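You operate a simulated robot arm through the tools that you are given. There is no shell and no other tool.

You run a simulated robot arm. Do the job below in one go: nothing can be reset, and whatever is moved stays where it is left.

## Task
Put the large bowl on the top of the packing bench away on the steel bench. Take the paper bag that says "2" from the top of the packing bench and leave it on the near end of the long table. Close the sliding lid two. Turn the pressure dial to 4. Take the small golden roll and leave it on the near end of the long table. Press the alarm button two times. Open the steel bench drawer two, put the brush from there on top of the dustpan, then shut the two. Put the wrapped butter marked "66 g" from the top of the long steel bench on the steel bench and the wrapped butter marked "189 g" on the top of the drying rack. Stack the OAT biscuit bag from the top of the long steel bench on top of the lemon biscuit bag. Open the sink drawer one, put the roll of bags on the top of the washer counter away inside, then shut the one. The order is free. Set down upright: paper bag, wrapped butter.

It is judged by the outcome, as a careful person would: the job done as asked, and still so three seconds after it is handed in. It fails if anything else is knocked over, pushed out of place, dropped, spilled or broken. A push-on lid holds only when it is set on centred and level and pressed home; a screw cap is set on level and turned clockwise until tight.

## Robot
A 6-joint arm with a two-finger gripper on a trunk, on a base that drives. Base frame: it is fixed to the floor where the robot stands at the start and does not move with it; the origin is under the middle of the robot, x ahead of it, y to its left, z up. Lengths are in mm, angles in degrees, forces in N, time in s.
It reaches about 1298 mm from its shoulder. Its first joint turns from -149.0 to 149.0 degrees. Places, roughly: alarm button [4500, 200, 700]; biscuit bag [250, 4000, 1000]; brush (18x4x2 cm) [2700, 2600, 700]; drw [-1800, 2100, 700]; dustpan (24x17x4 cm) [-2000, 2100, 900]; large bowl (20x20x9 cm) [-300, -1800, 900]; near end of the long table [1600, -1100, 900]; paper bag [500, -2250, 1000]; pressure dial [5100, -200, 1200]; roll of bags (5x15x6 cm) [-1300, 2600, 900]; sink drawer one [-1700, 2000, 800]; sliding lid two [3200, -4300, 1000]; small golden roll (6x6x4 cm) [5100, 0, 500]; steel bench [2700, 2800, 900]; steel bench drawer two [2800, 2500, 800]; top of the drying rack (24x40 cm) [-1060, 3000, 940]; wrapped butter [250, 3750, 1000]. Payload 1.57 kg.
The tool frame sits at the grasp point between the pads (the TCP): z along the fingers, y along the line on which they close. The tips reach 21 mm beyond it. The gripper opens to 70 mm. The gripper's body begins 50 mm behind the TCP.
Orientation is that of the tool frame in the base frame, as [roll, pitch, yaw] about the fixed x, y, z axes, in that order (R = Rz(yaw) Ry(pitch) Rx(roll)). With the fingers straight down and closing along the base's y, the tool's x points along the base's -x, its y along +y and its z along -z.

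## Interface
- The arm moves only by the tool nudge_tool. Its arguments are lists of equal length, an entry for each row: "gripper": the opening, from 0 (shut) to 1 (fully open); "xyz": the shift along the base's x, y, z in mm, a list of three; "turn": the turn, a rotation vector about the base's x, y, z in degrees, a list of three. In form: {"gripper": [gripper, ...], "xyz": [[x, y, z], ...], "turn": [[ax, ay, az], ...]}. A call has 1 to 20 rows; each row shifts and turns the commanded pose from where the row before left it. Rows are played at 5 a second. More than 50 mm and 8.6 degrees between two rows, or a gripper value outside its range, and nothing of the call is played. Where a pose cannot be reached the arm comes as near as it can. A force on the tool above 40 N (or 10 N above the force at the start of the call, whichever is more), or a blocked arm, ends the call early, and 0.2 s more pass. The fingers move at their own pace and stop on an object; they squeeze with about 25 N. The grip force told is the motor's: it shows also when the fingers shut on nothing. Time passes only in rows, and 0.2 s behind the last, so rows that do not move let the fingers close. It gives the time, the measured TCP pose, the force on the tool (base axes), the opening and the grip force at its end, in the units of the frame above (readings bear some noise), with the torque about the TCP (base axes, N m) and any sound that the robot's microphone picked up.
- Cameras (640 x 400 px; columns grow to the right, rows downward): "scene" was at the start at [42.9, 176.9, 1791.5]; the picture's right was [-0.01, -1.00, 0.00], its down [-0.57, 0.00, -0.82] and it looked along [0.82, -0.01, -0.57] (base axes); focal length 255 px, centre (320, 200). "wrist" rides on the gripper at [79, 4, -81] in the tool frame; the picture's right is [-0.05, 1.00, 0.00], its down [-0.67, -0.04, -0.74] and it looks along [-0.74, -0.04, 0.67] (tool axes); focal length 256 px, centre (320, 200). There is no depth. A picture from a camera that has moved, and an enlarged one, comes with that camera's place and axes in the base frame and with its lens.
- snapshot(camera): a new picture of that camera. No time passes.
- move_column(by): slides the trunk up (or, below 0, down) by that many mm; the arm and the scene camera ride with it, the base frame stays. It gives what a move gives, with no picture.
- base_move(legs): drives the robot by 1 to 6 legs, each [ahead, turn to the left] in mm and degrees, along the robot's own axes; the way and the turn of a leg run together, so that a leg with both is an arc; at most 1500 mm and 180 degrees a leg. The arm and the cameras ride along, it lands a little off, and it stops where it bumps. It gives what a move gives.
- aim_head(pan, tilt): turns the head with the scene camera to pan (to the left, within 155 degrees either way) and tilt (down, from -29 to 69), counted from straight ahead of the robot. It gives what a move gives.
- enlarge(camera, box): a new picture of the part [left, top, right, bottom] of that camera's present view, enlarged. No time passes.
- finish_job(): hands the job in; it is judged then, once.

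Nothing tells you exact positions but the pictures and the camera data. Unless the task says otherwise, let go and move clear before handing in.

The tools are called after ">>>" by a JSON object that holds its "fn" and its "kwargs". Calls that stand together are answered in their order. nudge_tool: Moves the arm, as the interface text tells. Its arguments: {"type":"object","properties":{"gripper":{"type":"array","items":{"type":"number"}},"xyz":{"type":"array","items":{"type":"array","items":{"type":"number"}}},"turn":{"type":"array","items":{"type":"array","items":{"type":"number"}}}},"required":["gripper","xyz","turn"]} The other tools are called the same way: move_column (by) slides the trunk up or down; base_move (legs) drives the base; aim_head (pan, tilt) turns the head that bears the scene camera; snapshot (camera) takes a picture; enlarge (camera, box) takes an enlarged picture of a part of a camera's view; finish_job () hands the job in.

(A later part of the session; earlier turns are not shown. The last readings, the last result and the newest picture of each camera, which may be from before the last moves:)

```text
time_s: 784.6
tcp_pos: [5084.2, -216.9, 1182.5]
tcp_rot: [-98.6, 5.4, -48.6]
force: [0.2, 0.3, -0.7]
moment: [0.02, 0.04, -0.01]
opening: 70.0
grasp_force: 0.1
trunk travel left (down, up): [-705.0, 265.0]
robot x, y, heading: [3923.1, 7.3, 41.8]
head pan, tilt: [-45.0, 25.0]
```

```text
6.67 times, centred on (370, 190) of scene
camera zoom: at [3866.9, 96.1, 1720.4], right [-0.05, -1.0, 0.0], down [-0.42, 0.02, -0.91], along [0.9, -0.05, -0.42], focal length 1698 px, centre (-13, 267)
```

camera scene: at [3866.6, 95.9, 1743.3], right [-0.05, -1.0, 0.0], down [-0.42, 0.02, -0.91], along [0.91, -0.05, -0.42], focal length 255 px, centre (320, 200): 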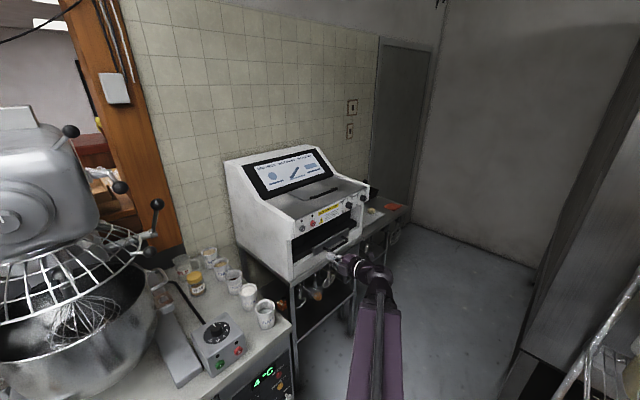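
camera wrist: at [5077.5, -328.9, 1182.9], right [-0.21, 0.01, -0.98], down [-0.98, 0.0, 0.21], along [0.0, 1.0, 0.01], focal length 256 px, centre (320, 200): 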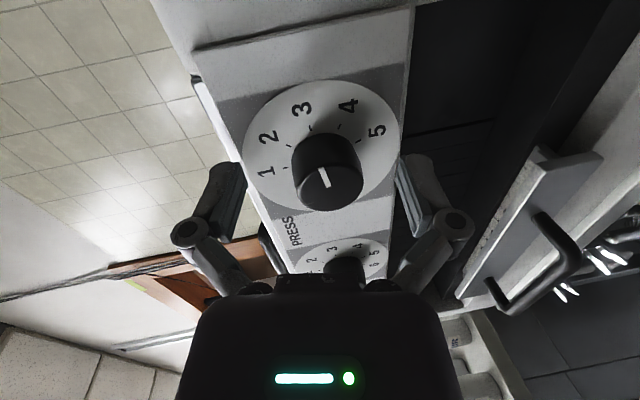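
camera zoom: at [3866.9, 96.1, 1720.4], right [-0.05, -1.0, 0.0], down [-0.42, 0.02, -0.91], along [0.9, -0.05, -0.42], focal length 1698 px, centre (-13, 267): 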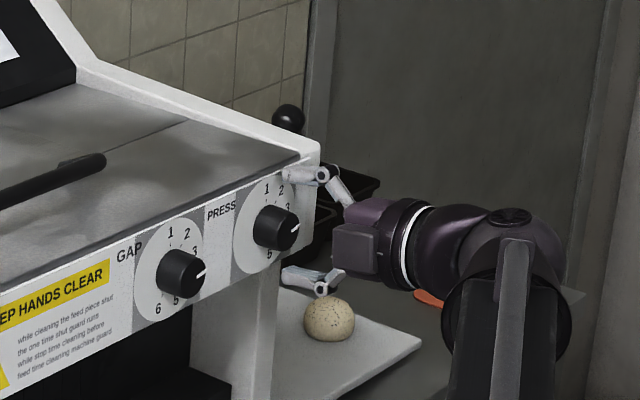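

The knob is between the fingers. Lowering 3 mm to centre it and closing.

>>> {"fn": "move_column", "kwargs": {"by": -3}}

>>> {"fn": "nudge_tool", "kwargs": {"gripper": [0.6, 0.4, 0.2, 0, 0], "xyz": [[0, 0, 0], [0, 0, 0], [0, 0, 0], [0, 0, 0], [0, 0, 0]], "turn": [[0, 0, 0], [0, 0, 0], [0, 0, 0], [0, 0, 0], [0, 0, 0]]}}

>>> {"fn": "snapshot", "kwargs": {"camera": "wrist"}}

```text
time_s: 785.2
tcp_pos: [5084.1, -216.3, 1179.0]
tcp_rot: [-98.6, 5.2, -48.5]
force: [0.5, -0.2, 0.0]
moment: [-0.01, 0.01, 0.01]
opening: 70.0
grasp_force: 0.2
trunk travel left (down, up): [-702.0, 268.0]
robot x, y, heading: [3920.1, 5.6, 41.9]
head pan, tilt: [-45.0, 25.0]
```

```text
time_s: 786.4
tcp_pos: [5084.4, -216.3, 1179.0]
tcp_rot: [-98.6, 5.3, -48.5]
force: [-4.6, -2.1, -4.1]
moment: [0.27, -0.36, -0.19]
opening: 34.0
grasp_force: 32.4
trunk travel left (down, up): [-702.0, 268.0]
robot x, y, heading: [3920.8, 4.6, 41.6]
head pan, tilt: [-45.0, 25.0]
```

```text
taken
camera wrist: at [5076.8, -329.7, 1180.0], right [-0.21, 0.01, -0.98], down [-0.98, 0.0, 0.21], along [0.0, 1.0, 0.01], focal length 256 px, centre (320, 200)
```

wrist: 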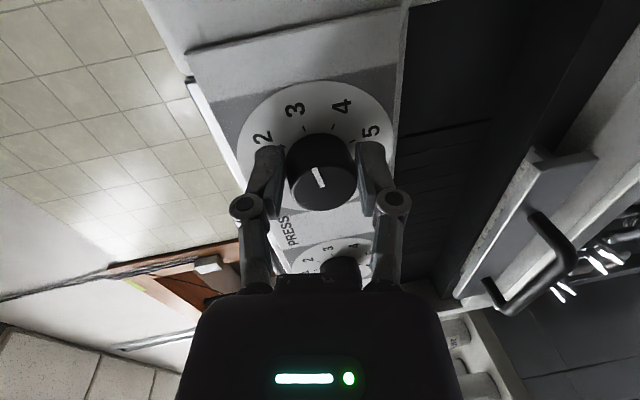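

Gripped. Turning 45° clockwise.

>>> {"fn": "nudge_tool", "kwargs": {"gripper": [0, 0, 0, 0, 0, 0], "xyz": [[0, 0, 0], [0, 0, 0], [0, 0, 0], [0, 0, 0], [0, 0, 0], [0, 0, 0]], "turn": [[5.49, 4.99, -1.12], [5.49, 4.99, -1.12], [5.49, 4.99, -1.12], [5.49, 4.99, -1.12], [5.49, 4.99, -1.12], [5.49, 4.99, -1.12]]}}

>>> {"fn": "snapshot", "kwargs": {"camera": "wrist"}}

>>> {"fn": "enlarge", "kwargs": {"camera": "scene", "box": [320, 150, 420, 220]}}

```text
time_s: 787.2
tcp_pos: [5084.2, -215.4, 1176.0]
tcp_rot: [-100.0, 27.4, -52.2]
force: [-0.3, -1.1, -14.9]
moment: [0.12, -0.33, 0.05]
opening: 34.1
grasp_force: 32.0
trunk travel left (down, up): [-702.0, 268.0]
robot x, y, heading: [3922.2, -0.2, 42.0]
head pan, tilt: [-45.0, 25.0]
stopped in row 4: the force on the tool passed its limit at 43 N (the readings are from after the stop); the commanded pose is now the measured one
```

```text
taken
camera wrist: at [5067.0, -324.5, 1148.9], right [-0.44, 0.29, -0.85], down [-0.89, -0.04, 0.45], along [0.1, 0.96, 0.27], focal length 256 px, centre (320, 200)
```

wrist: 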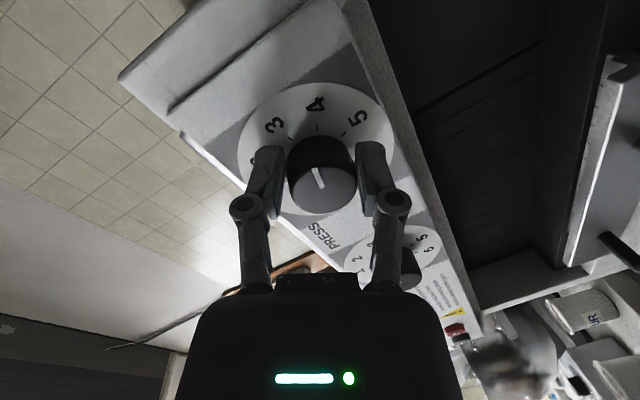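

```text
5.71 times, centred on (370, 185) of scene
camera zoom: at [3869.2, 95.3, 1717.6], right [-0.05, -1.0, 0.0], down [-0.42, 0.02, -0.91], along [0.9, -0.05, -0.42], focal length 1456 px, centre (34, 286)
```

zoom: 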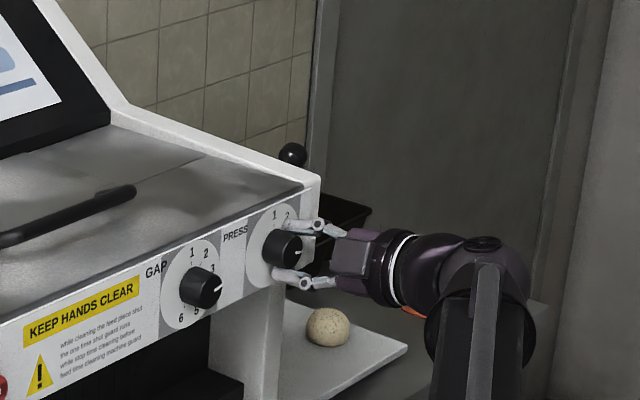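

Rotated about half way before the force limit tripped. Relieving the load slightly and finishing the turn.

>>> {"fn": "move_column", "kwargs": {"by": -2}}

>>> {"fn": "nudge_tool", "kwargs": {"gripper": [0, 0, 0, 0], "xyz": [[0, 0, 0], [0, 0, 0], [0, 0, 0], [0, 0, 0]], "turn": [[4.37, 4.0, -0.92], [4.37, 4.0, -0.92], [4.37, 4.0, -0.92], [0, 0, 0]]}}

>>> {"fn": "snapshot", "kwargs": {"camera": "wrist"}}

```text
time_s: 787.7
tcp_pos: [5084.8, -216.6, 1176.4]
tcp_rot: [-99.7, 27.5, -52.1]
force: [6.2, -2.2, 0.1]
moment: [0.1, -0.12, -0.79]
opening: 33.6
grasp_force: 32.0
trunk travel left (down, up): [-700.0, 270.0]
robot x, y, heading: [3923.1, 6.8, 41.8]
head pan, tilt: [-45.0, 25.0]
```

```text
time_s: 788.7
tcp_pos: [5082.2, -215.5, 1174.1]
tcp_rot: [-102.7, 45.0, -56.5]
force: [-13.5, -0.3, -21.9]
moment: [0.15, -0.41, 0.11]
opening: 33.3
grasp_force: 31.9
trunk travel left (down, up): [-700.0, 270.0]
robot x, y, heading: [3922.0, 10.5, 41.7]
head pan, tilt: [-45.0, 25.0]
```

```text
taken
camera wrist: at [5052.8, -313.7, 1128.2], right [-0.58, 0.49, -0.65], down [-0.78, -0.12, 0.61], along [0.22, 0.87, 0.45], focal length 256 px, centre (320, 200)
```

wrist: 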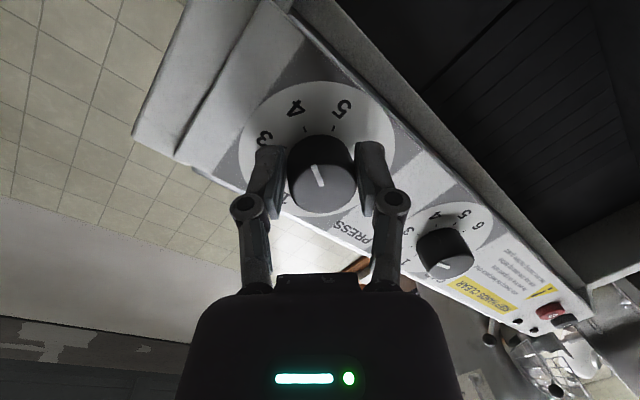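

Very close (about 40° turned). Relieving the side load and adding the last ~5°.

>>> {"fn": "move_column", "kwargs": {"by": -3}}

>>> {"fn": "nudge_tool", "kwargs": {"gripper": [0, 0, 0], "xyz": [[0, 0, 0], [0, 0, 0], [0, 0, 0]], "turn": [[3.4, 3.1, -0.7], [0, 0, 0], [0, 0, 0]]}}

>>> {"fn": "snapshot", "kwargs": {"camera": "wrist"}}

>>> {"fn": "enlarge", "kwargs": {"camera": "wrist", "box": [220, 60, 420, 230]}}

```text
time_s: 789.3
tcp_pos: [5082.3, -214.4, 1174.3]
tcp_rot: [-102.3, 45.2, -56.4]
force: [-7.4, 0.2, -3.9]
moment: [0.11, -0.26, -0.77]
opening: 33.3
grasp_force: 31.7
trunk travel left (down, up): [-697.0, 273.0]
robot x, y, heading: [3918.3, 6.0, 42.0]
head pan, tilt: [-45.0, 25.0]
```

```text
time_s: 790.1
tcp_pos: [5083.1, -213.7, 1173.7]
tcp_rot: [-103.6, 49.6, -57.9]
force: [-9.1, 2.3, -5.7]
moment: [0.62, -0.81, 0.33]
opening: 33.1
grasp_force: 31.9
trunk travel left (down, up): [-697.0, 273.0]
robot x, y, heading: [3919.5, 2.7, 42.0]
head pan, tilt: [-45.0, 25.0]
```

```text
taken
camera wrist: at [5048.7, -310.0, 1123.5], right [-0.61, 0.53, -0.59], down [-0.75, -0.15, 0.64], along [0.25, 0.83, 0.49], focal length 256 px, centre (320, 200)
```

wrist: 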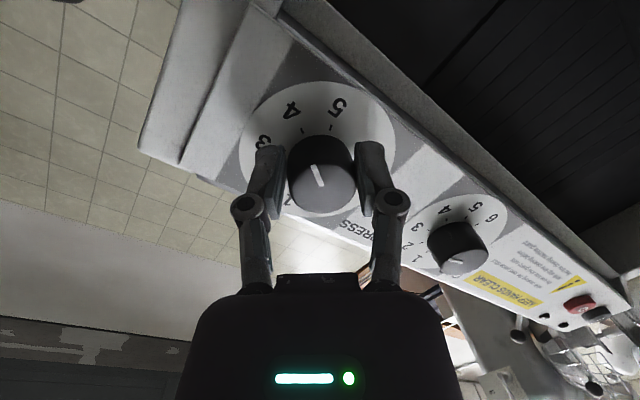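

```text
2.35 times, centred on (320, 145) of wrist
camera zoom: at [5048.7, -310.0, 1123.5], right [-0.61, 0.53, -0.59], down [-0.75, -0.15, 0.64], along [0.25, 0.83, 0.49], focal length 602 px, centre (320, 329)
```

zoom: 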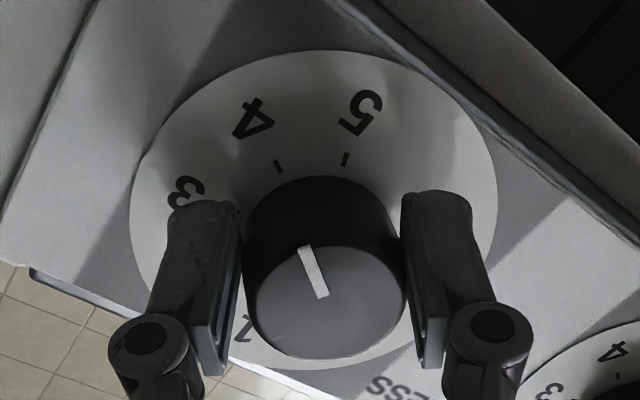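

The pointer now sits at 4. Opening the gripper and backing off to verify.

>>> {"fn": "nudge_tool", "kwargs": {"gripper": [0.6, 0.8, 1, 1, 1, 1], "xyz": [[0, 0, 0], [0, 0, 0], [0, 0, 0], [-15, -13.5, 0], [-22, -20, 0], [-30, -27, 0]], "turn": [[0, 0, 0], [0, 0, 0], [0, 0, 0], [0, 0, 0], [0, 0, 0], [0, 0, 0]]}}

>>> {"fn": "snapshot", "kwargs": {"camera": "wrist"}}

>>> {"fn": "enlarge", "kwargs": {"camera": "wrist", "box": [250, 20, 410, 140]}}

```text
time_s: 791.5
tcp_pos: [5015.1, -276.7, 1173.7]
tcp_rot: [-103.4, 49.6, -57.9]
force: [0.4, 0.2, 0.4]
moment: [0.02, -0.01, 0.03]
opening: 70.5
grasp_force: 0.1
trunk travel left (down, up): [-697.0, 273.0]
robot x, y, heading: [3921.7, 3.5, 42.0]
head pan, tilt: [-45.0, 25.0]
```

```text
taken
camera wrist: at [4980.6, -371.7, 1123.5], right [-0.61, 0.53, -0.59], down [-0.75, -0.15, 0.64], along [0.25, 0.83, 0.49], focal length 256 px, centre (320, 200)
```

wrist: 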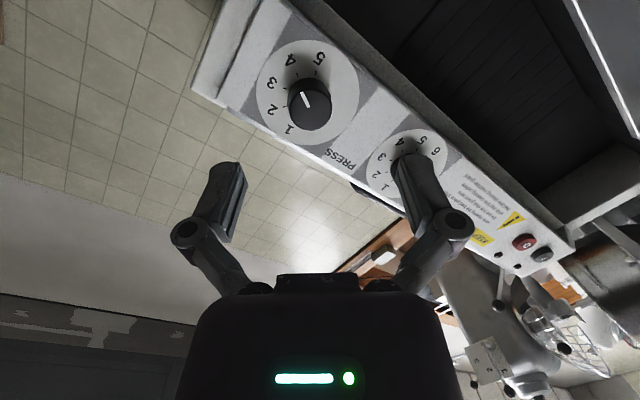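

```text
3.33 times, centred on (330, 80) of wrist
camera zoom: at [4980.6, -371.7, 1123.5], right [-0.61, 0.53, -0.59], down [-0.75, -0.15, 0.64], along [0.25, 0.83, 0.49], focal length 853 px, centre (287, 600)
```

zoom: 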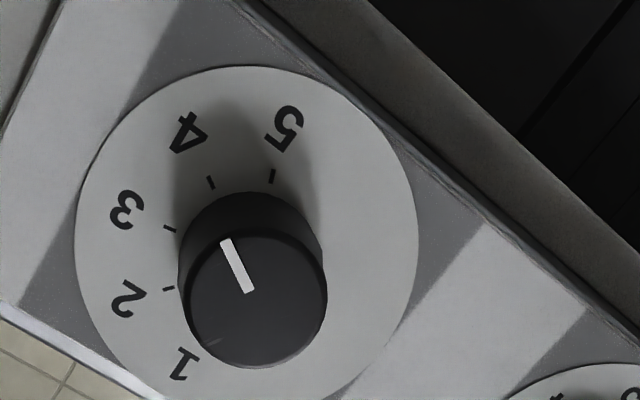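

The dial reads 4. Now moving back from the machine and restoring the tool to vertical for the golden roll.

>>> {"fn": "nudge_tool", "kwargs": {"gripper": [1, 1, 1, 1, 1, 1, 1, 1], "xyz": [[-33, -29, 0], [-33, -29, 0], [-33, -29, 0], [0, 0, 0], [0, 0, 0], [0, 0, 0], [0, 0, 0], [0, 0, 0]], "turn": [[0, 0, 0], [0, 0, 0], [-5.38, -4.89, 1.1], [-5.38, -4.89, 1.1], [-5.38, -4.89, 1.1], [-5.38, -4.89, 1.1], [-5.38, -4.89, 1.1], [-5.38, -4.89, 1.1]]}}

>>> {"fn": "nudge_tool", "kwargs": {"gripper": [1, 1, 1, 1, 1, 1, 1, 1, 1, 1], "xyz": [[0, 0, -28], [0, 0, -26], [0, 0, -24], [0, 0, -22], [0, 0, -20], [0, 0, -18], [0, 0, -16], [0, 0, -12], [0, 0, -8], [0, 0, -4]], "turn": [[-5.44, 6.07, 0], [-5.44, 6.07, 0], [-5.44, 6.07, 0], [-5.44, 6.07, 0], [-5.44, 6.07, 0], [-5.44, 6.07, 0], [-5.44, 6.07, 0], [-5.44, 6.07, 0], [-5.44, 6.07, 0], [-5.44, 6.07, 0]]}}

>>> {"fn": "aim_head", "kwargs": {"pan": -30, "tilt": 30}}

>>> {"fn": "snapshot", "kwargs": {"camera": "scene"}}

```text
time_s: 793.3
tcp_pos: [4918.1, -362.9, 1172.7]
tcp_rot: [-98.9, 6.1, -48.7]
force: [0.2, 0.5, -0.2]
moment: [-0.02, -0.03, 0.03]
opening: 69.9
grasp_force: 0.1
trunk travel left (down, up): [-697.0, 273.0]
robot x, y, heading: [3921.9, 5.9, 41.9]
head pan, tilt: [-45.0, 25.0]
```

```text
time_s: 795.5
tcp_pos: [4917.5, -362.6, 1014.5]
tcp_rot: [179.4, 0.2, -54.4]
force: [-0.3, 0.6, -0.2]
moment: [0.0, 0.01, 0.0]
opening: 69.9
grasp_force: 0.0
out of reach, approached as far as the arm can: row 3, 6, 7, 9
trunk travel left (down, up): [-697.0, 273.0]
robot x, y, heading: [3918.0, 4.2, 42.1]
head pan, tilt: [-45.0, 25.0]
```

```text
time_s: 796.2
tcp_pos: [4916.3, -361.9, 1015.6]
tcp_rot: [179.6, 0.4, -54.4]
force: [0.6, -0.5, -0.1]
moment: [-0.03, -0.03, 0.01]
opening: 69.8
grasp_force: 0.1
trunk travel left (down, up): [-697.0, 273.0]
robot x, y, heading: [3917.2, 3.8, 41.9]
head pan, tilt: [-30.0, 30.0]
```

```text
taken
camera scene: at [3863.3, 119.4, 1704.4], right [0.2, -0.98, 0.0], down [-0.49, -0.1, -0.87], along [0.85, 0.18, -0.5], focal length 255 px, centre (320, 200)
```

scene: 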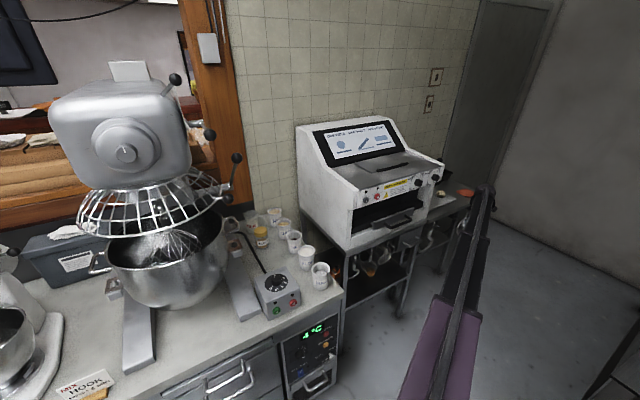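

Lowering the trunk for a low view onto the shelf with the golden roll.

>>> {"fn": "move_column", "kwargs": {"by": -400}}

>>> {"fn": "move_column", "kwargs": {"by": -150}}

>>> {"fn": "aim_head", "kwargs": {"pan": -35, "tilt": 22}}

>>> {"fn": "snapshot", "kwargs": {"camera": "scene"}}

>>> {"fn": "enlarge", "kwargs": {"camera": "scene", "box": [280, 130, 480, 260]}}

```text
time_s: 800.1
tcp_pos: [4916.5, -362.7, 616.1]
tcp_rot: [179.7, 0.4, -54.3]
force: [-0.2, 0.1, -0.3]
moment: [-0.06, -0.01, -0.01]
opening: 70.2
grasp_force: 0.1
trunk travel left (down, up): [-297.0, 673.0]
robot x, y, heading: [3920.8, 4.2, 42.0]
head pan, tilt: [-30.0, 30.0]
```

```text
time_s: 801.8
tcp_pos: [4916.4, -361.7, 465.5]
tcp_rot: [179.7, 0.4, -54.4]
force: [0.1, 0.0, -0.3]
moment: [0.02, 0.03, -0.01]
opening: 69.8
grasp_force: 0.1
trunk travel left (down, up): [-147.0, 823.0]
robot x, y, heading: [3920.3, 0.8, 41.8]
head pan, tilt: [-30.0, 30.0]
```

```text
time_s: 802.5
tcp_pos: [4918.6, -362.1, 465.3]
tcp_rot: [179.6, 0.4, -54.2]
force: [-0.5, -0.4, -0.3]
moment: [0.01, -0.03, 0.0]
opening: 70.3
grasp_force: 0.0
trunk travel left (down, up): [-147.0, 823.0]
robot x, y, heading: [3922.0, 5.2, 42.3]
head pan, tilt: [-35.0, 22.0]
```

```text
taken
camera scene: at [3866.8, 112.1, 1167.2], right [0.12, -0.99, 0.0], down [-0.37, -0.04, -0.93], along [0.92, 0.11, -0.38], focal length 255 px, centre (320, 200)
```

scene: 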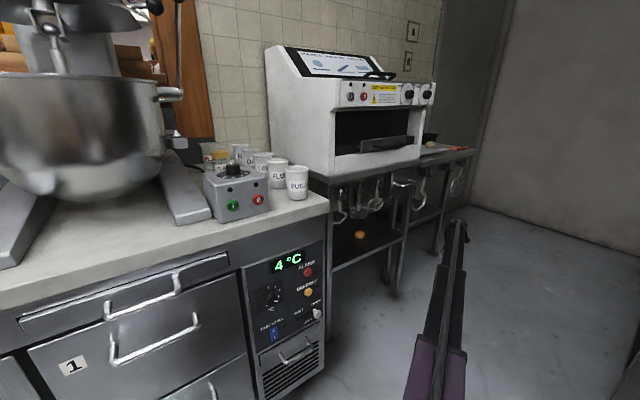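

```text
3.08 times, centred on (380, 195) of scene
camera zoom: at [3866.8, 112.1, 1167.2], right [0.12, -0.99, 0.0], down [-0.37, -0.04, -0.93], along [0.92, 0.11, -0.38], focal length 784 px, centre (135, 215)
```

zoom: 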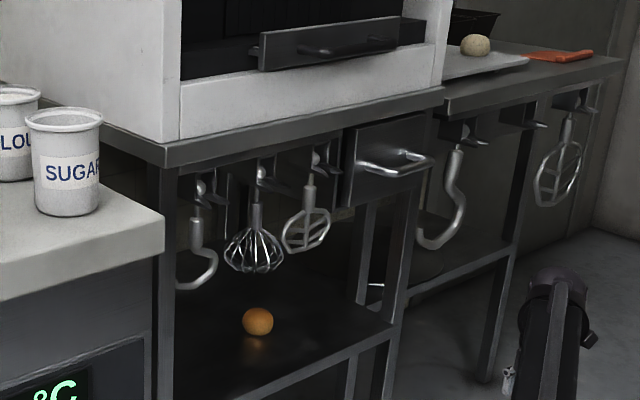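

The roll sits at about (5078, 46, 488), ~100 mm behind the shelf's front rail, below the hanging tools. I'll orient the gripper pitched forward (30° below horizontal, camera on top) to slip under the tools.

>>> {"fn": "move_column", "kwargs": {"by": 240}}

>>> {"fn": "nudge_tool", "kwargs": {"gripper": [1, 1, 1, 1, 1, 1, 1, 1, 1, 1, 1, 1], "xyz": [[-8, 12, 0], [-8, 12, 0], [-8, 12, 0], [-8, 12, 0], [-8, 12, 0], [-8, 12, 0], [-8, 12, 0], [-8, 12, 0], [-8, 12, 0], [-8, 12, 0], [-8, 12, 0], [-8, 12, 0]], "turn": [[0, 0, 8], [0, 0, 8], [0, 0, 8], [0, 0, 8], [0, 0, 8], [0, 0, 8], [0, 0, 8], [0, 0, 8], [0, 0, 8], [0, 0, 8], [0, 0, 8], [0, 0, 8]]}}

>>> {"fn": "nudge_tool", "kwargs": {"gripper": [1, 1, 1, 1, 1, 1, 1], "xyz": [[0, 0, 5], [0, 0, 10], [0, 0, 13], [0, 0, 16], [0, 0, 18], [0, 0, 20], [0, 0, 22]], "turn": [[5.72, -6.38, 0], [5.72, -6.38, 0], [5.72, -6.38, 0], [5.72, -6.38, 0], [5.72, -6.38, 0], [5.72, -6.38, 0], [5.72, -6.38, 0]]}}

>>> {"fn": "snapshot", "kwargs": {"camera": "wrist"}}

>>> {"fn": "snapshot", "kwargs": {"camera": "scene"}}

```text
time_s: 805.0
tcp_pos: [4917.7, -362.0, 706.8]
tcp_rot: [179.6, 0.4, -54.3]
force: [0.5, -0.8, -0.5]
moment: [0.0, 0.0, 0.02]
opening: 69.9
grasp_force: 0.1
trunk travel left (down, up): [-387.0, 583.0]
robot x, y, heading: [3923.5, 6.0, 41.8]
head pan, tilt: [-35.0, 22.0]
```

```text
time_s: 807.6
tcp_pos: [4894.4, -308.9, 705.6]
tcp_rot: [179.4, 0.2, -27.8]
force: [-0.4, 0.0, -0.4]
moment: [0.02, -0.02, -0.02]
opening: 70.0
grasp_force: 0.0
out of reach, approached as far as the arm can: row 4, 5, 6, 7, 8, 9, 10, 11, 12
trunk travel left (down, up): [-387.0, 583.0]
robot x, y, heading: [3922.0, 3.1, 42.0]
head pan, tilt: [-35.0, 22.0]
```

```text
time_s: 809.2
tcp_pos: [4943.3, -178.5, 784.8]
tcp_rot: [-125.6, -9.3, -44.1]
force: [-0.2, -0.4, 0.0]
moment: [0.0, -0.02, 0.0]
opening: 69.9
grasp_force: 0.1
out of reach, approached as far as the arm can: row 1, 2, 3, 4, 5, 6, 7
trunk travel left (down, up): [-387.0, 583.0]
robot x, y, heading: [3918.7, 2.7, 41.5]
head pan, tilt: [-35.0, 22.0]
```

```text
taken
camera wrist: at [4947.4, -276.6, 841.3], right [-0.35, -0.47, -0.81], down [-0.93, 0.09, 0.35], along [-0.09, 0.88, -0.47], focal length 256 px, centre (320, 200)
```

wrist: 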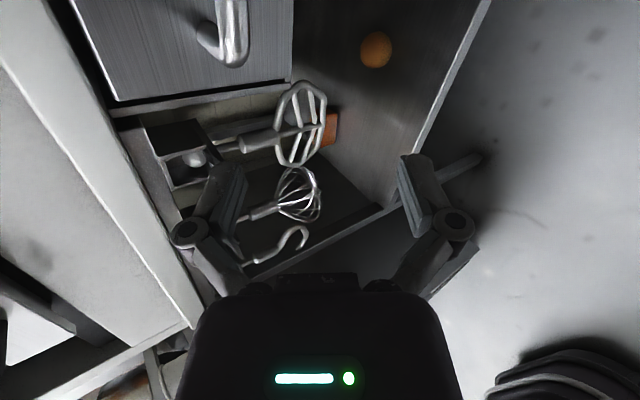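

```text
taken
camera scene: at [3866.8, 111.9, 1407.2], right [0.12, -0.99, 0.0], down [-0.37, -0.04, -0.93], along [0.92, 0.11, -0.37], focal length 255 px, centre (320, 200)
```

scene: 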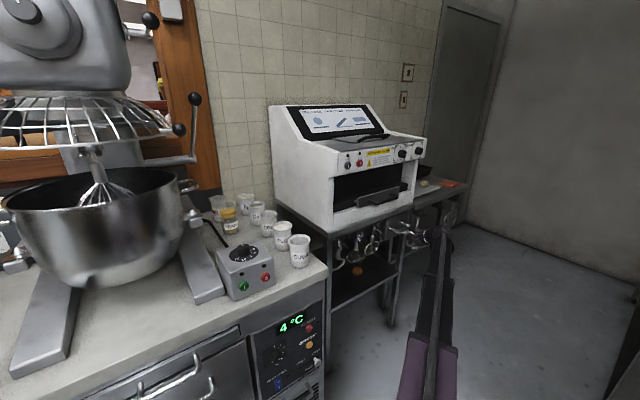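

The wrist limit blocked that direction. I'll straighten the tool and rotate the other way round (camera on top).

>>> {"fn": "nudge_tool", "kwargs": {"gripper": [1, 1, 1, 1, 1, 1, 1, 1], "xyz": [[-30, -27, -10], [-30, -27, -10], [-20, -18, -10], [0, 0, -10], [0, 0, -10], [0, 0, -10], [0, 0, 0], [0, 0, 0]], "turn": [[-5.3, 5.9, 0], [-5.3, 5.9, 0], [-5.3, 5.9, 0], [-5.3, 5.9, 0], [-5.3, 5.9, 0], [-5.3, 5.9, 0], [-5.3, 5.9, 0], [0, 0, 0]]}}

>>> {"fn": "nudge_tool", "kwargs": {"gripper": [1, 1, 1, 1, 1, 1, 1, 1, 1, 1, 1, 1, 1, 1, 1, 1, 1], "xyz": [[0, 0, 0], [0, 0, 0], [0, 0, 0], [0, 0, 0], [0, 0, 0], [0, 0, 0], [0, 0, 0], [0, 0, 0], [0, 0, 0], [0, 0, 0], [0, 0, 0], [0, 0, 0], [0, 0, 0], [0, 0, 0], [0, 0, 0], [0, 0, 0], [0, 0, 0]], "turn": [[0, 0, -8.5], [0, 0, -8.5], [0, 0, -8.5], [0, 0, -8.5], [0, 0, -8.5], [0, 0, -8.5], [0, 0, -8.5], [0, 0, -8.5], [0, 0, -8.5], [0, 0, -8.5], [0, 0, -8.5], [0, 0, -8.5], [0, 0, -8.5], [0, 0, -8.5], [0, 0, -8.5], [0, 0, -8.5], [0, 0, -8.5]]}}

```text
time_s: 811.0
tcp_pos: [4864.4, -249.3, 705.2]
tcp_rot: [178.9, -1.9, -38.1]
force: [-0.7, 0.7, -0.6]
moment: [-0.05, -0.01, -0.01]
opening: 70.1
grasp_force: 0.0
out of reach, approached as far as the arm can: row 1, 2, 3, 6
trunk travel left (down, up): [-387.0, 583.0]
robot x, y, heading: [3920.6, 3.7, 41.7]
head pan, tilt: [-35.0, 22.0]
```

```text
time_s: 814.6
tcp_pos: [4864.2, -250.0, 705.5]
tcp_rot: [178.8, -1.9, 177.2]
force: [0.2, 0.9, -0.1]
moment: [-0.01, -0.01, 0.0]
opening: 69.9
grasp_force: 0.1
trunk travel left (down, up): [-387.0, 583.0]
robot x, y, heading: [3922.4, 6.2, 41.9]
head pan, tilt: [-35.0, 22.0]
```

>>> {"fn": "nudge_tool", "kwargs": {"gripper": [1, 1, 1, 1, 1, 1, 1, 1, 1, 1, 1, 1, 1, 1, 1, 1], "xyz": [[0, 0, 0], [0, 0, 0], [0, 0, 0], [0, 0, 0], [0, 0, 0], [0, 0, 0], [0, 0, 0], [0, 0, 0], [0, 0, 0], [0, 0, 0], [0, 0, 0], [0, 0, 0], [0, 0, 0], [0, 0, 0], [0, 0, 0], [0, 0, 0]], "turn": [[0, 0, -8.46], [0, 0, -8.46], [0, 0, -8.46], [0, 0, -8.46], [0, 0, -8.46], [0, 0, -8.46], [0, 0, -8.46], [0, 0, -8.46], [0, 0, -8.46], [0, 0, -8.46], [0, 0, -8.46], [0, 0, -8.46], [0, 0, -8.46], [0, 0, -8.46], [0, 0, -8.46], [0, 0, -8.46]]}}

>>> {"fn": "nudge_tool", "kwargs": {"gripper": [1, 1, 1, 1, 1, 1, 1], "xyz": [[0, 0, 5], [0, 0, 10], [0, 0, 13], [0, 0, 16], [0, 0, 18], [0, 0, 20], [0, 0, 22]], "turn": [[5.72, -6.38, 0], [5.72, -6.38, 0], [5.72, -6.38, 0], [5.72, -6.38, 0], [5.72, -6.38, 0], [5.72, -6.38, 0], [5.72, -6.38, 0]]}}

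>>> {"fn": "snapshot", "kwargs": {"camera": "wrist"}}

```text
time_s: 818.0
tcp_pos: [4864.7, -248.7, 706.0]
tcp_rot: [178.9, -2.0, 41.8]
force: [0.3, -0.3, -1.0]
moment: [0.01, 0.04, 0.0]
opening: 69.9
grasp_force: 0.0
trunk travel left (down, up): [-387.0, 583.0]
robot x, y, heading: [3924.0, 2.9, 42.1]
head pan, tilt: [-35.0, 22.0]
```

```text
time_s: 819.6
tcp_pos: [4862.8, -251.0, 805.2]
tcp_rot: [178.6, -62.1, 42.3]
force: [-0.4, 0.2, 0.7]
moment: [0.0, -0.04, 0.02]
opening: 69.9
grasp_force: 0.2
out of reach, approached as far as the arm can: row 1, 2
trunk travel left (down, up): [-387.0, 583.0]
robot x, y, heading: [3925.1, 6.9, 41.6]
head pan, tilt: [-35.0, 22.0]
```

```text
taken
camera wrist: at [4839.9, -274.7, 913.2], right [0.64, -0.77, -0.04], down [-0.75, -0.61, -0.24], along [0.16, 0.18, -0.97], focal length 256 px, centre (320, 200)
```

wrist: 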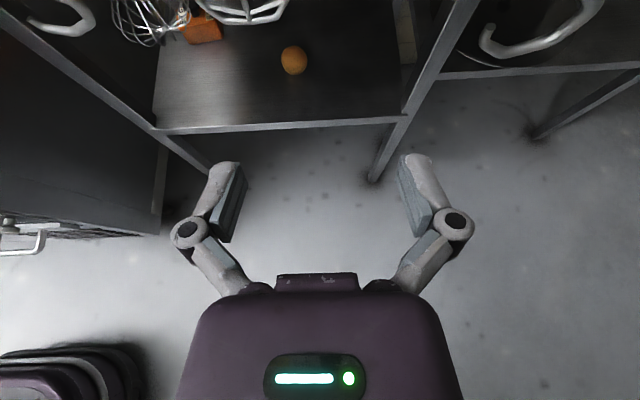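

Now the wrist camera looks down at the shelf; combining views, the roll is at about (5120, 47, 460). Lowering in front of the shelf and entering under the hanging tools.

>>> {"fn": "move_column", "kwargs": {"by": -295}}

>>> {"fn": "nudge_tool", "kwargs": {"gripper": [1, 1, 1, 1, 1], "xyz": [[10, 43, 0], [10, 43, 0], [30, 27, 0], [30, 27, 0], [30, 27, 0]], "turn": [[0, 0, 0], [0, 0, 0], [0, 0, 0], [0, 0, 0], [0, 0, 0]]}}

>>> {"fn": "snapshot", "kwargs": {"camera": "wrist"}}

>>> {"fn": "enlarge", "kwargs": {"camera": "scene", "box": [300, 100, 480, 240]}}

```text
time_s: 822.6
tcp_pos: [4864.7, -250.6, 508.6]
tcp_rot: [178.6, -62.0, 42.2]
force: [0.2, 0.8, 0.6]
moment: [-0.02, -0.01, 0.02]
opening: 70.0
grasp_force: 0.1
trunk travel left (down, up): [-92.0, 878.0]
robot x, y, heading: [3916.8, 5.7, 41.8]
head pan, tilt: [-35.0, 22.0]
```

```text
time_s: 823.8
tcp_pos: [4975.0, -83.1, 508.9]
tcp_rot: [178.6, -62.1, 42.2]
force: [0.5, -0.1, -0.3]
moment: [0.0, -0.04, -0.02]
opening: 70.1
grasp_force: 0.1
trunk travel left (down, up): [-92.0, 878.0]
robot x, y, heading: [3921.6, 4.1, 41.9]
head pan, tilt: [-35.0, 22.0]
```

```text
taken
camera wrist: at [4951.1, -107.5, 617.9], right [0.64, -0.77, -0.04], down [-0.75, -0.61, -0.24], along [0.16, 0.18, -0.97], focal length 256 px, centre (320, 200)
```

wrist: 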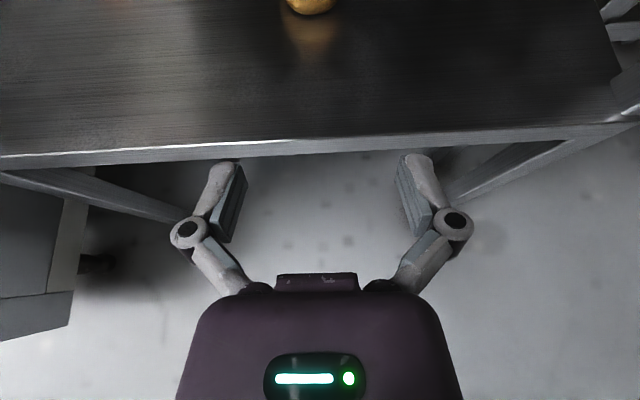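

```text
2.86 times, centred on (390, 170) of scene
camera zoom: at [3866.7, 111.9, 1112.2], right [0.12, -0.99, 0.0], down [-0.37, -0.04, -0.93], along [0.92, 0.11, -0.37], focal length 728 px, centre (120, 286)
```

zoom: 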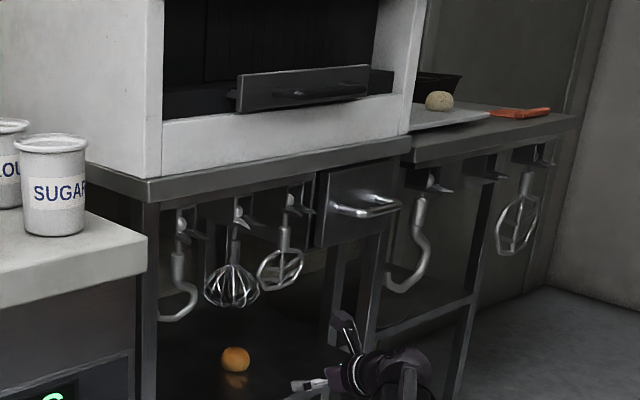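

>>> {"fn": "nudge_tool", "kwargs": {"gripper": [1, 1], "xyz": [[28, 25, 0], [28, 25, 0]], "turn": [[0, 0, 0], [0, 0, 0]]}}

>>> {"fn": "snapshot", "kwargs": {"camera": "wrist"}}

```text
time_s: 824.4
tcp_pos: [5030.3, -34.5, 508.8]
tcp_rot: [178.6, -62.1, 42.2]
force: [-0.7, 0.2, 0.2]
moment: [-0.03, 0.03, 0.02]
opening: 69.7
grasp_force: 0.1
trunk travel left (down, up): [-92.0, 878.0]
robot x, y, heading: [3917.9, 8.2, 41.9]
head pan, tilt: [-35.0, 22.0]
```

```text
taken
camera wrist: at [5005.8, -58.0, 618.2], right [0.64, -0.77, -0.04], down [-0.75, -0.61, -0.24], along [0.16, 0.18, -0.97], focal length 256 px, centre (320, 200)
```

wrist: 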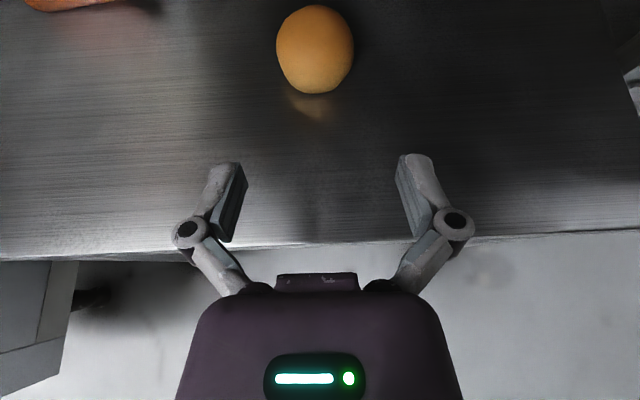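

Roll confirmed ~(5121, 50, 460). Lowering and sliding forward around it.

>>> {"fn": "move_column", "kwargs": {"by": -37}}

>>> {"fn": "nudge_tool", "kwargs": {"gripper": [1, 1], "xyz": [[21, 20, 0], [21, 20, 0]], "turn": [[0, 0, 0], [0, 0, 0]]}}

>>> {"fn": "snapshot", "kwargs": {"camera": "wrist"}}

```text
time_s: 825.2
tcp_pos: [5028.2, -33.7, 473.2]
tcp_rot: [178.6, -62.1, 42.2]
force: [-0.1, 0.3, -0.9]
moment: [-0.01, 0.02, 0.02]
opening: 69.9
grasp_force: 0.0
trunk travel left (down, up): [-55.0, 915.0]
robot x, y, heading: [3920.8, 2.8, 41.9]
head pan, tilt: [-35.0, 22.0]
```

```text
time_s: 825.8
tcp_pos: [5072.7, 6.1, 473.5]
tcp_rot: [178.7, -62.1, 42.2]
force: [0.4, 0.7, 0.8]
moment: [0.0, 0.01, 0.0]
opening: 70.1
grasp_force: 0.0
trunk travel left (down, up): [-55.0, 915.0]
robot x, y, heading: [3920.5, 4.7, 41.9]
head pan, tilt: [-35.0, 22.0]
```

```text
taken
camera wrist: at [5048.7, -17.3, 581.2], right [0.64, -0.77, -0.04], down [-0.75, -0.61, -0.24], along [0.16, 0.18, -0.97], focal length 256 px, centre (320, 200)
```

wrist: 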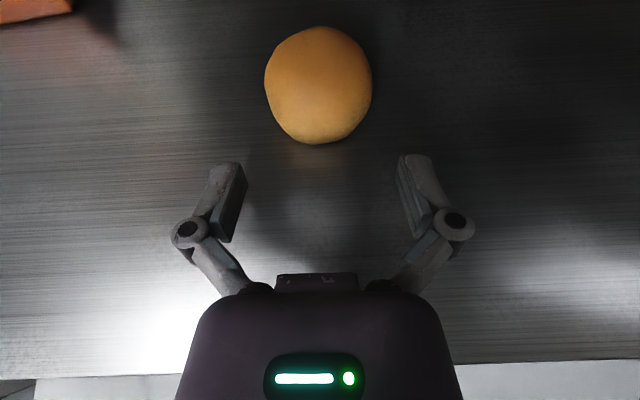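

>>> {"fn": "nudge_tool", "kwargs": {"gripper": [1, 1, 1], "xyz": [[21.5, 19.3, 0], [21.5, 19.3, 0], [0, 0, 0]], "turn": [[0, 0, 0], [0, 0, 0], [0, 0, 0]]}}

>>> {"fn": "snapshot", "kwargs": {"camera": "wrist"}}

```text
time_s: 826.6
tcp_pos: [5115.8, 45.9, 472.9]
tcp_rot: [178.7, -62.0, 42.2]
force: [-0.3, 0.6, 0.5]
moment: [-0.01, -0.01, 0.0]
opening: 69.8
grasp_force: 0.0
trunk travel left (down, up): [-55.0, 915.0]
robot x, y, heading: [3921.8, 9.3, 41.7]
head pan, tilt: [-35.0, 22.0]
```

```text
taken
camera wrist: at [5092.5, 21.1, 581.0], right [0.64, -0.77, -0.04], down [-0.75, -0.61, -0.24], along [0.16, 0.18, -0.97], focal length 256 px, centre (320, 200)
```

wrist: 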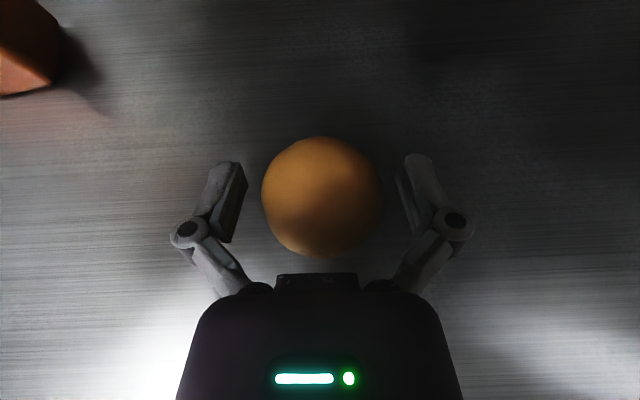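

The roll is between the fingers. Closing.

>>> {"fn": "nudge_tool", "kwargs": {"gripper": [0.8, 0.5, 0.2, 0, 0], "xyz": [[0, 0, 0], [0, 0, 0], [0, 0, 0], [0, 0, 0], [0, 0, 0]], "turn": [[0, 0, 0], [0, 0, 0], [0, 0, 0], [0, 0, 0], [0, 0, 0]]}}

>>> {"fn": "move_column", "kwargs": {"by": 25}}

>>> {"fn": "snapshot", "kwargs": {"camera": "wrist"}}

```text
time_s: 827.8
tcp_pos: [5116.2, 44.8, 471.7]
tcp_rot: [178.6, -62.0, 42.2]
force: [0.4, 0.4, 1.3]
moment: [0.03, 0.04, -0.03]
opening: 52.1
grasp_force: 13.7
trunk travel left (down, up): [-55.0, 915.0]
robot x, y, heading: [3918.8, 7.1, 41.9]
head pan, tilt: [-35.0, 22.0]
```

```text
time_s: 828.5
tcp_pos: [5116.0, 44.4, 497.8]
tcp_rot: [178.5, -62.0, 42.1]
force: [0.6, 0.1, -1.2]
moment: [0.01, 0.0, 0.02]
opening: 52.3
grasp_force: 14.2
trunk travel left (down, up): [-80.0, 890.0]
robot x, y, heading: [3923.0, 4.3, 41.8]
head pan, tilt: [-35.0, 22.0]
```

```text
taken
camera wrist: at [5092.5, 21.1, 606.0], right [0.64, -0.77, -0.04], down [-0.75, -0.61, -0.24], along [0.16, 0.18, -0.97], focal length 256 px, centre (320, 200)
```

wrist: 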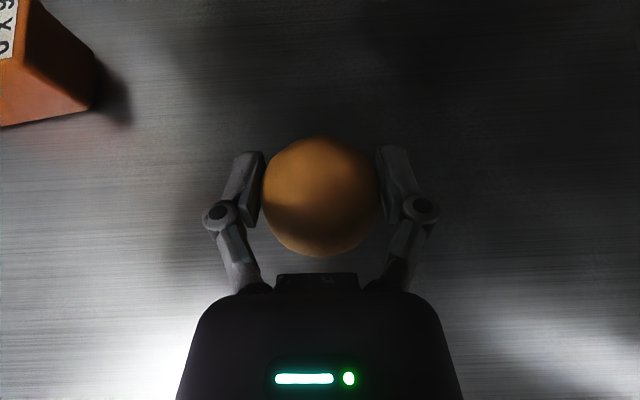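

Held. Withdrawing straight out from the shelf, then raising.

>>> {"fn": "nudge_tool", "kwargs": {"gripper": [0, 0, 0, 0, 0, 0, 0], "xyz": [[-33.5, -30, 0], [-33.5, -30, 0], [-33.5, -30, 0], [-33.5, -30, 0], [-33.5, -30, 0], [-33.5, -30, 0], [-33.5, -30, 0]], "turn": [[0, 0, 0], [0, 0, 0], [0, 0, 0], [0, 0, 0], [0, 0, 0], [0, 0, 0], [0, 0, 0]]}}

>>> {"fn": "snapshot", "kwargs": {"camera": "wrist"}}

>>> {"fn": "move_column", "kwargs": {"by": 400}}

>>> {"fn": "move_column", "kwargs": {"by": 350}}

>>> {"fn": "snapshot", "kwargs": {"camera": "wrist"}}

>>> {"fn": "snapshot", "kwargs": {"camera": "scene"}}

```text
time_s: 830.1
tcp_pos: [4883.7, -166.6, 497.8]
tcp_rot: [178.8, -62.2, 42.2]
force: [0.6, 1.0, -1.0]
moment: [-0.01, 0.01, 0.0]
opening: 51.6
grasp_force: 14.0
trunk travel left (down, up): [-80.0, 890.0]
robot x, y, heading: [3924.9, 5.2, 41.9]
head pan, tilt: [-35.0, 22.0]
```

```text
taken
camera wrist: at [4859.2, -191.1, 606.1], right [0.64, -0.77, -0.04], down [-0.75, -0.61, -0.24], along [0.16, 0.18, -0.97], focal length 256 px, centre (320, 200)
```

wrist: 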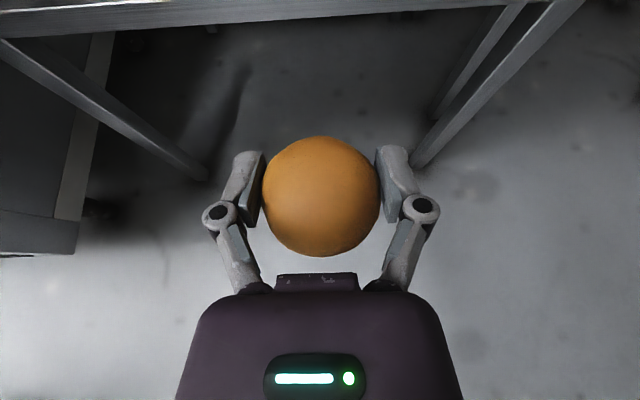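

```text
time_s: 833.9
tcp_pos: [4882.9, -167.0, 898.0]
tcp_rot: [178.5, -62.1, 42.2]
force: [-0.1, 0.2, -1.4]
moment: [0.02, 0.03, -0.03]
opening: 51.2
grasp_force: 14.1
trunk travel left (down, up): [-480.0, 490.0]
robot x, y, heading: [3918.3, 5.1, 41.9]
head pan, tilt: [-35.0, 22.0]
```

```text
time_s: 837.3
tcp_pos: [4884.2, -166.5, 1246.6]
tcp_rot: [178.7, -62.1, 42.3]
force: [-0.8, 0.0, -0.3]
moment: [0.01, -0.02, 0.03]
opening: 51.2
grasp_force: 14.2
trunk travel left (down, up): [-830.0, 140.0]
robot x, y, heading: [3920.5, 3.9, 42.2]
head pan, tilt: [-35.0, 22.0]
```

```text
taken
camera wrist: at [4859.6, -191.0, 1356.1], right [0.64, -0.77, -0.04], down [-0.75, -0.61, -0.24], along [0.16, 0.18, -0.97], focal length 256 px, centre (320, 200)
```

wrist: 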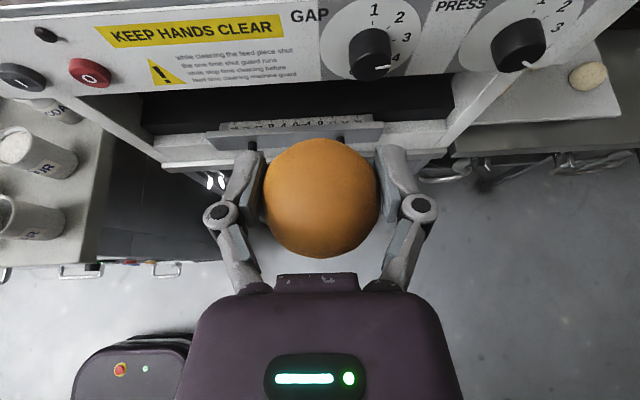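

```text
taken
camera scene: at [3866.9, 111.9, 1850.2], right [0.12, -0.99, 0.0], down [-0.37, -0.04, -0.93], along [0.92, 0.11, -0.37], focal length 255 px, centre (320, 200)
```

scene: 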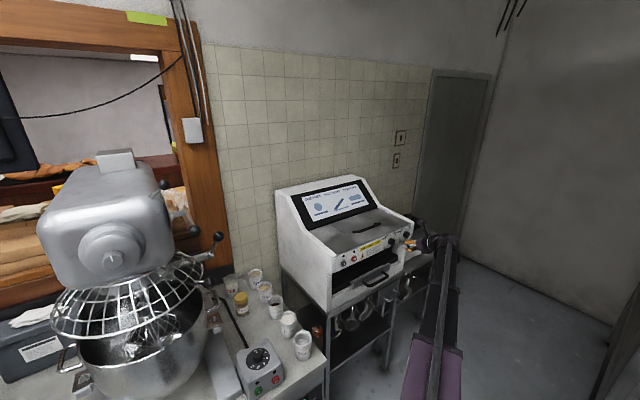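

Roll secured. I'll look behind me to check whether I can reverse straight along the passage between the shelving and the long table.

>>> {"fn": "aim_head", "kwargs": {"pan": -155, "tilt": 35}}

>>> {"fn": "snapshot", "kwargs": {"camera": "scene"}}

>>> {"fn": "aim_head", "kwargs": {"pan": 155, "tilt": 35}}

>>> {"fn": "snapshot", "kwargs": {"camera": "scene"}}

```text
time_s: 839.3
tcp_pos: [4883.8, -166.9, 1248.1]
tcp_rot: [178.7, -62.2, 42.2]
force: [0.0, -0.3, -0.7]
moment: [-0.02, 0.02, 0.02]
opening: 50.8
grasp_force: 13.5
trunk travel left (down, up): [-830.0, 140.0]
robot x, y, heading: [3922.4, 1.7, 41.9]
head pan, tilt: [-154.7, 35.0]
```

```text
taken
camera scene: at [3740.6, 19.7, 1829.6], right [-0.92, 0.39, 0.0], down [0.22, 0.53, -0.82], along [-0.32, -0.76, -0.57], focal length 255 px, centre (320, 200)
```

scene: 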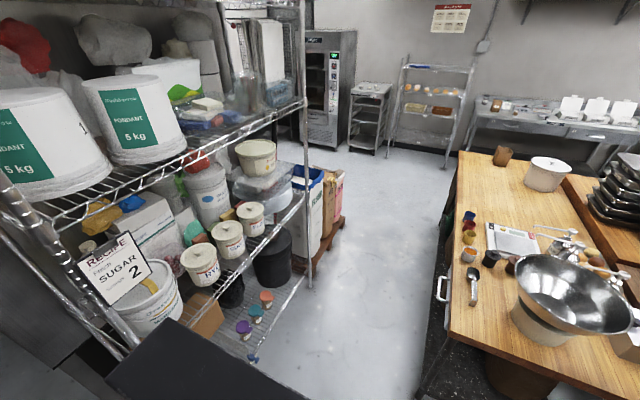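

```text
time_s: 843.5
tcp_pos: [4883.5, -167.7, 1247.8]
tcp_rot: [178.5, -62.1, 42.2]
force: [-0.1, 0.3, 0.3]
moment: [0.0, -0.01, -0.01]
opening: 50.8
grasp_force: 14.2
trunk travel left (down, up): [-830.0, 140.0]
robot x, y, heading: [3921.7, 3.6, 42.0]
head pan, tilt: [154.7, 35.0]
```

```text
taken
camera scene: at [3690.3, 75.8, 1829.6], right [-0.28, 0.96, 0.0], down [0.55, 0.16, -0.82], along [-0.79, -0.23, -0.57], focal length 255 px, centre (320, 200)
```

scene: 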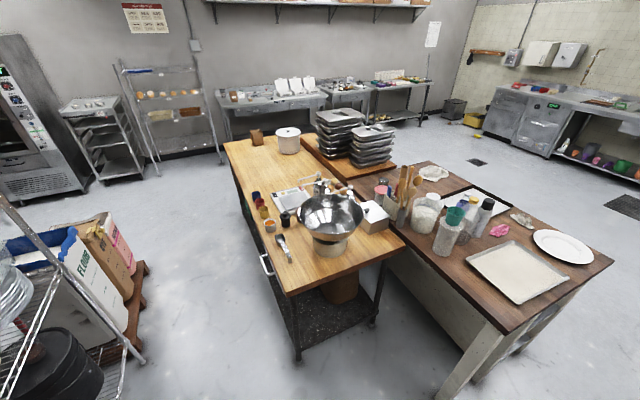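

The passage behind is clear. First retracting and straightening the tool, then swinging the arm to the front.

>>> {"fn": "nudge_tool", "kwargs": {"gripper": [0, 0, 0, 0, 0, 0, 0, 0, 0, 0, 0, 0, 0, 0], "xyz": [[-45, 8, 0], [-45, 8, 0], [-45, 8, 0], [-45, 8, 0], [-45, 8, 0], [-45, 8, 0], [0, 0, -20], [0, 0, -18], [0, 0, -16], [0, 0, -14], [0, 0, -12], [0, 0, -8], [0, 0, -6], [0, 0, -3]], "turn": [[0, 0, 0], [0, 0, 0], [0, 0, 0], [0, 0, 0], [0, 0, 0], [0, 0, 0], [-5.17, 5.77, 0], [-5.17, 5.77, 0], [-5.17, 5.77, 0], [-5.17, 5.77, 0], [-5.17, 5.77, 0], [-5.17, 5.77, 0], [-5.17, 5.77, 0], [-5.17, 5.77, 0]]}}

>>> {"fn": "snapshot", "kwargs": {"camera": "wrist"}}

```text
time_s: 846.5
tcp_pos: [4614.1, -118.3, 1148.7]
tcp_rot: [178.9, 0.0, 42.1]
force: [0.2, -0.1, -0.1]
moment: [-0.01, 0.01, 0.0]
opening: 50.2
grasp_force: 14.7
out of reach, approached as far as the arm can: row 9
trunk travel left (down, up): [-830.0, 140.0]
robot x, y, heading: [3920.8, 3.6, 41.5]
head pan, tilt: [154.7, 35.0]
```

```text
taken
camera wrist: at [4674.9, -67.0, 1230.1], right [0.63, -0.78, 0.02], down [-0.53, -0.41, 0.74], along [-0.57, -0.48, -0.67], focal length 256 px, centre (320, 200)
```

wrist: 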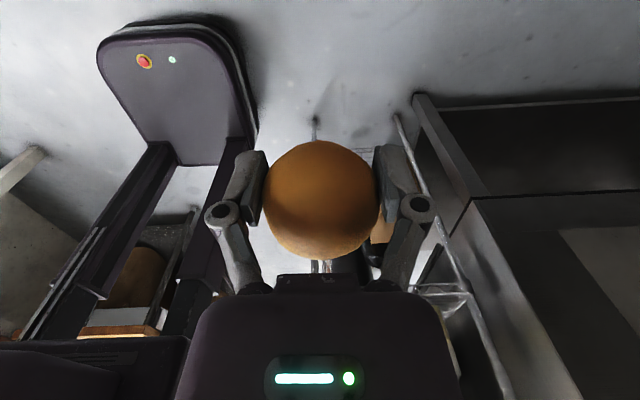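

>>> {"fn": "nudge_tool", "kwargs": {"gripper": [0, 0, 0, 0, 0, 0, 0, 0, 0, 0, 0, 0, 0, 0, 0], "xyz": [[-47, 8, 0], [-47, 8, 0], [-47, 8, 0], [5.9, 41.9, 0], [2.6, 42.2, 0], [-0.6, 42.3, 0], [-3.8, 42.1, 0], [-7, 41.7, 0], [-10.1, 41.1, 0], [-13.2, 40.2, 0], [-16.2, 39.1, 0], [-19.1, 37.8, 0], [-21.9, 36.2, 0], [-24.6, 34.4, 0], [-27.1, 32.5, 0]], "turn": [[0, 0, 0], [0, 0, 0], [0, 0, 0], [0, 0, 6], [0, 0, 6], [0, 0, 6], [0, 0, 6], [0, 0, 6], [0, 0, 6], [0, 0, 6], [0, 0, 6], [0, 0, 6], [0, 0, 6], [0, 0, 6], [0, 0, 6]]}}

>>> {"fn": "base_move", "kwargs": {"legs": [[-100, 0], [0, 6], [-750, 0], [0, -6]]}}

>>> {"fn": "snapshot", "kwargs": {"camera": "scene"}}

>>> {"fn": "snapshot", "kwargs": {"camera": "wrist"}}

```text
time_s: 849.7
tcp_pos: [4335.8, 375.9, 1149.2]
tcp_rot: [178.9, -0.2, 114.1]
force: [0.1, 1.3, -0.3]
moment: [0.0, 0.02, 0.03]
opening: 50.3
grasp_force: 13.8
out of reach, approached as far as the arm can: row 3
trunk travel left (down, up): [-830.0, 140.0]
robot x, y, heading: [3919.5, 4.9, 41.6]
head pan, tilt: [154.7, 35.0]
```

```text
time_s: 856.8
tcp_pos: [3764.3, -241.9, 1150.1]
tcp_rot: [178.9, -0.1, 114.6]
force: [-0.3, 0.1, -0.4]
moment: [-0.01, 0.0, 0.02]
opening: 49.9
grasp_force: 14.0
trunk travel left (down, up): [-830.0, 140.0]
robot x, y, heading: [3352.5, -614.7, 43.0]
head pan, tilt: [154.7, 35.0]
```

```text
taken
camera scene: at [3121.4, -552.1, 1829.5], right [-0.3, 0.95, 0.0], down [0.55, 0.17, -0.82], along [-0.78, -0.25, -0.57], focal length 255 px, centre (320, 200)
```

scene: 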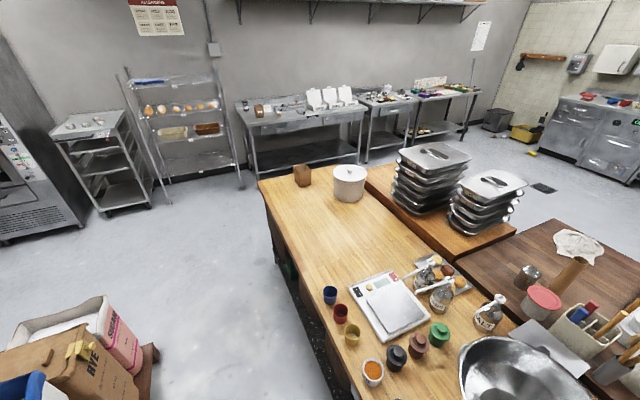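

```text
taken
camera wrist: at [3733.9, -169.3, 1230.7], right [0.93, 0.37, 0.02], down [0.23, -0.63, 0.74], along [0.28, -0.69, -0.67], focal length 256 px, centre (320, 200)
```

wrist: 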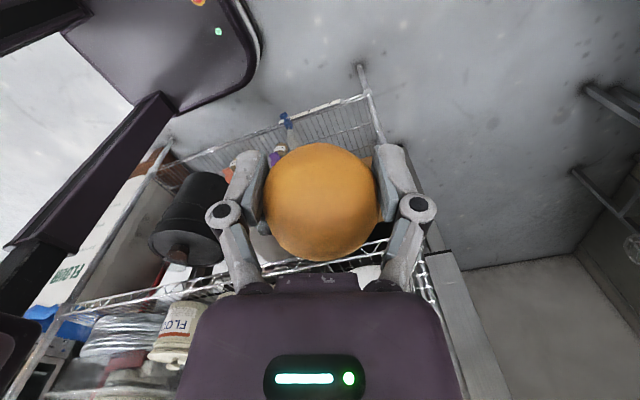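

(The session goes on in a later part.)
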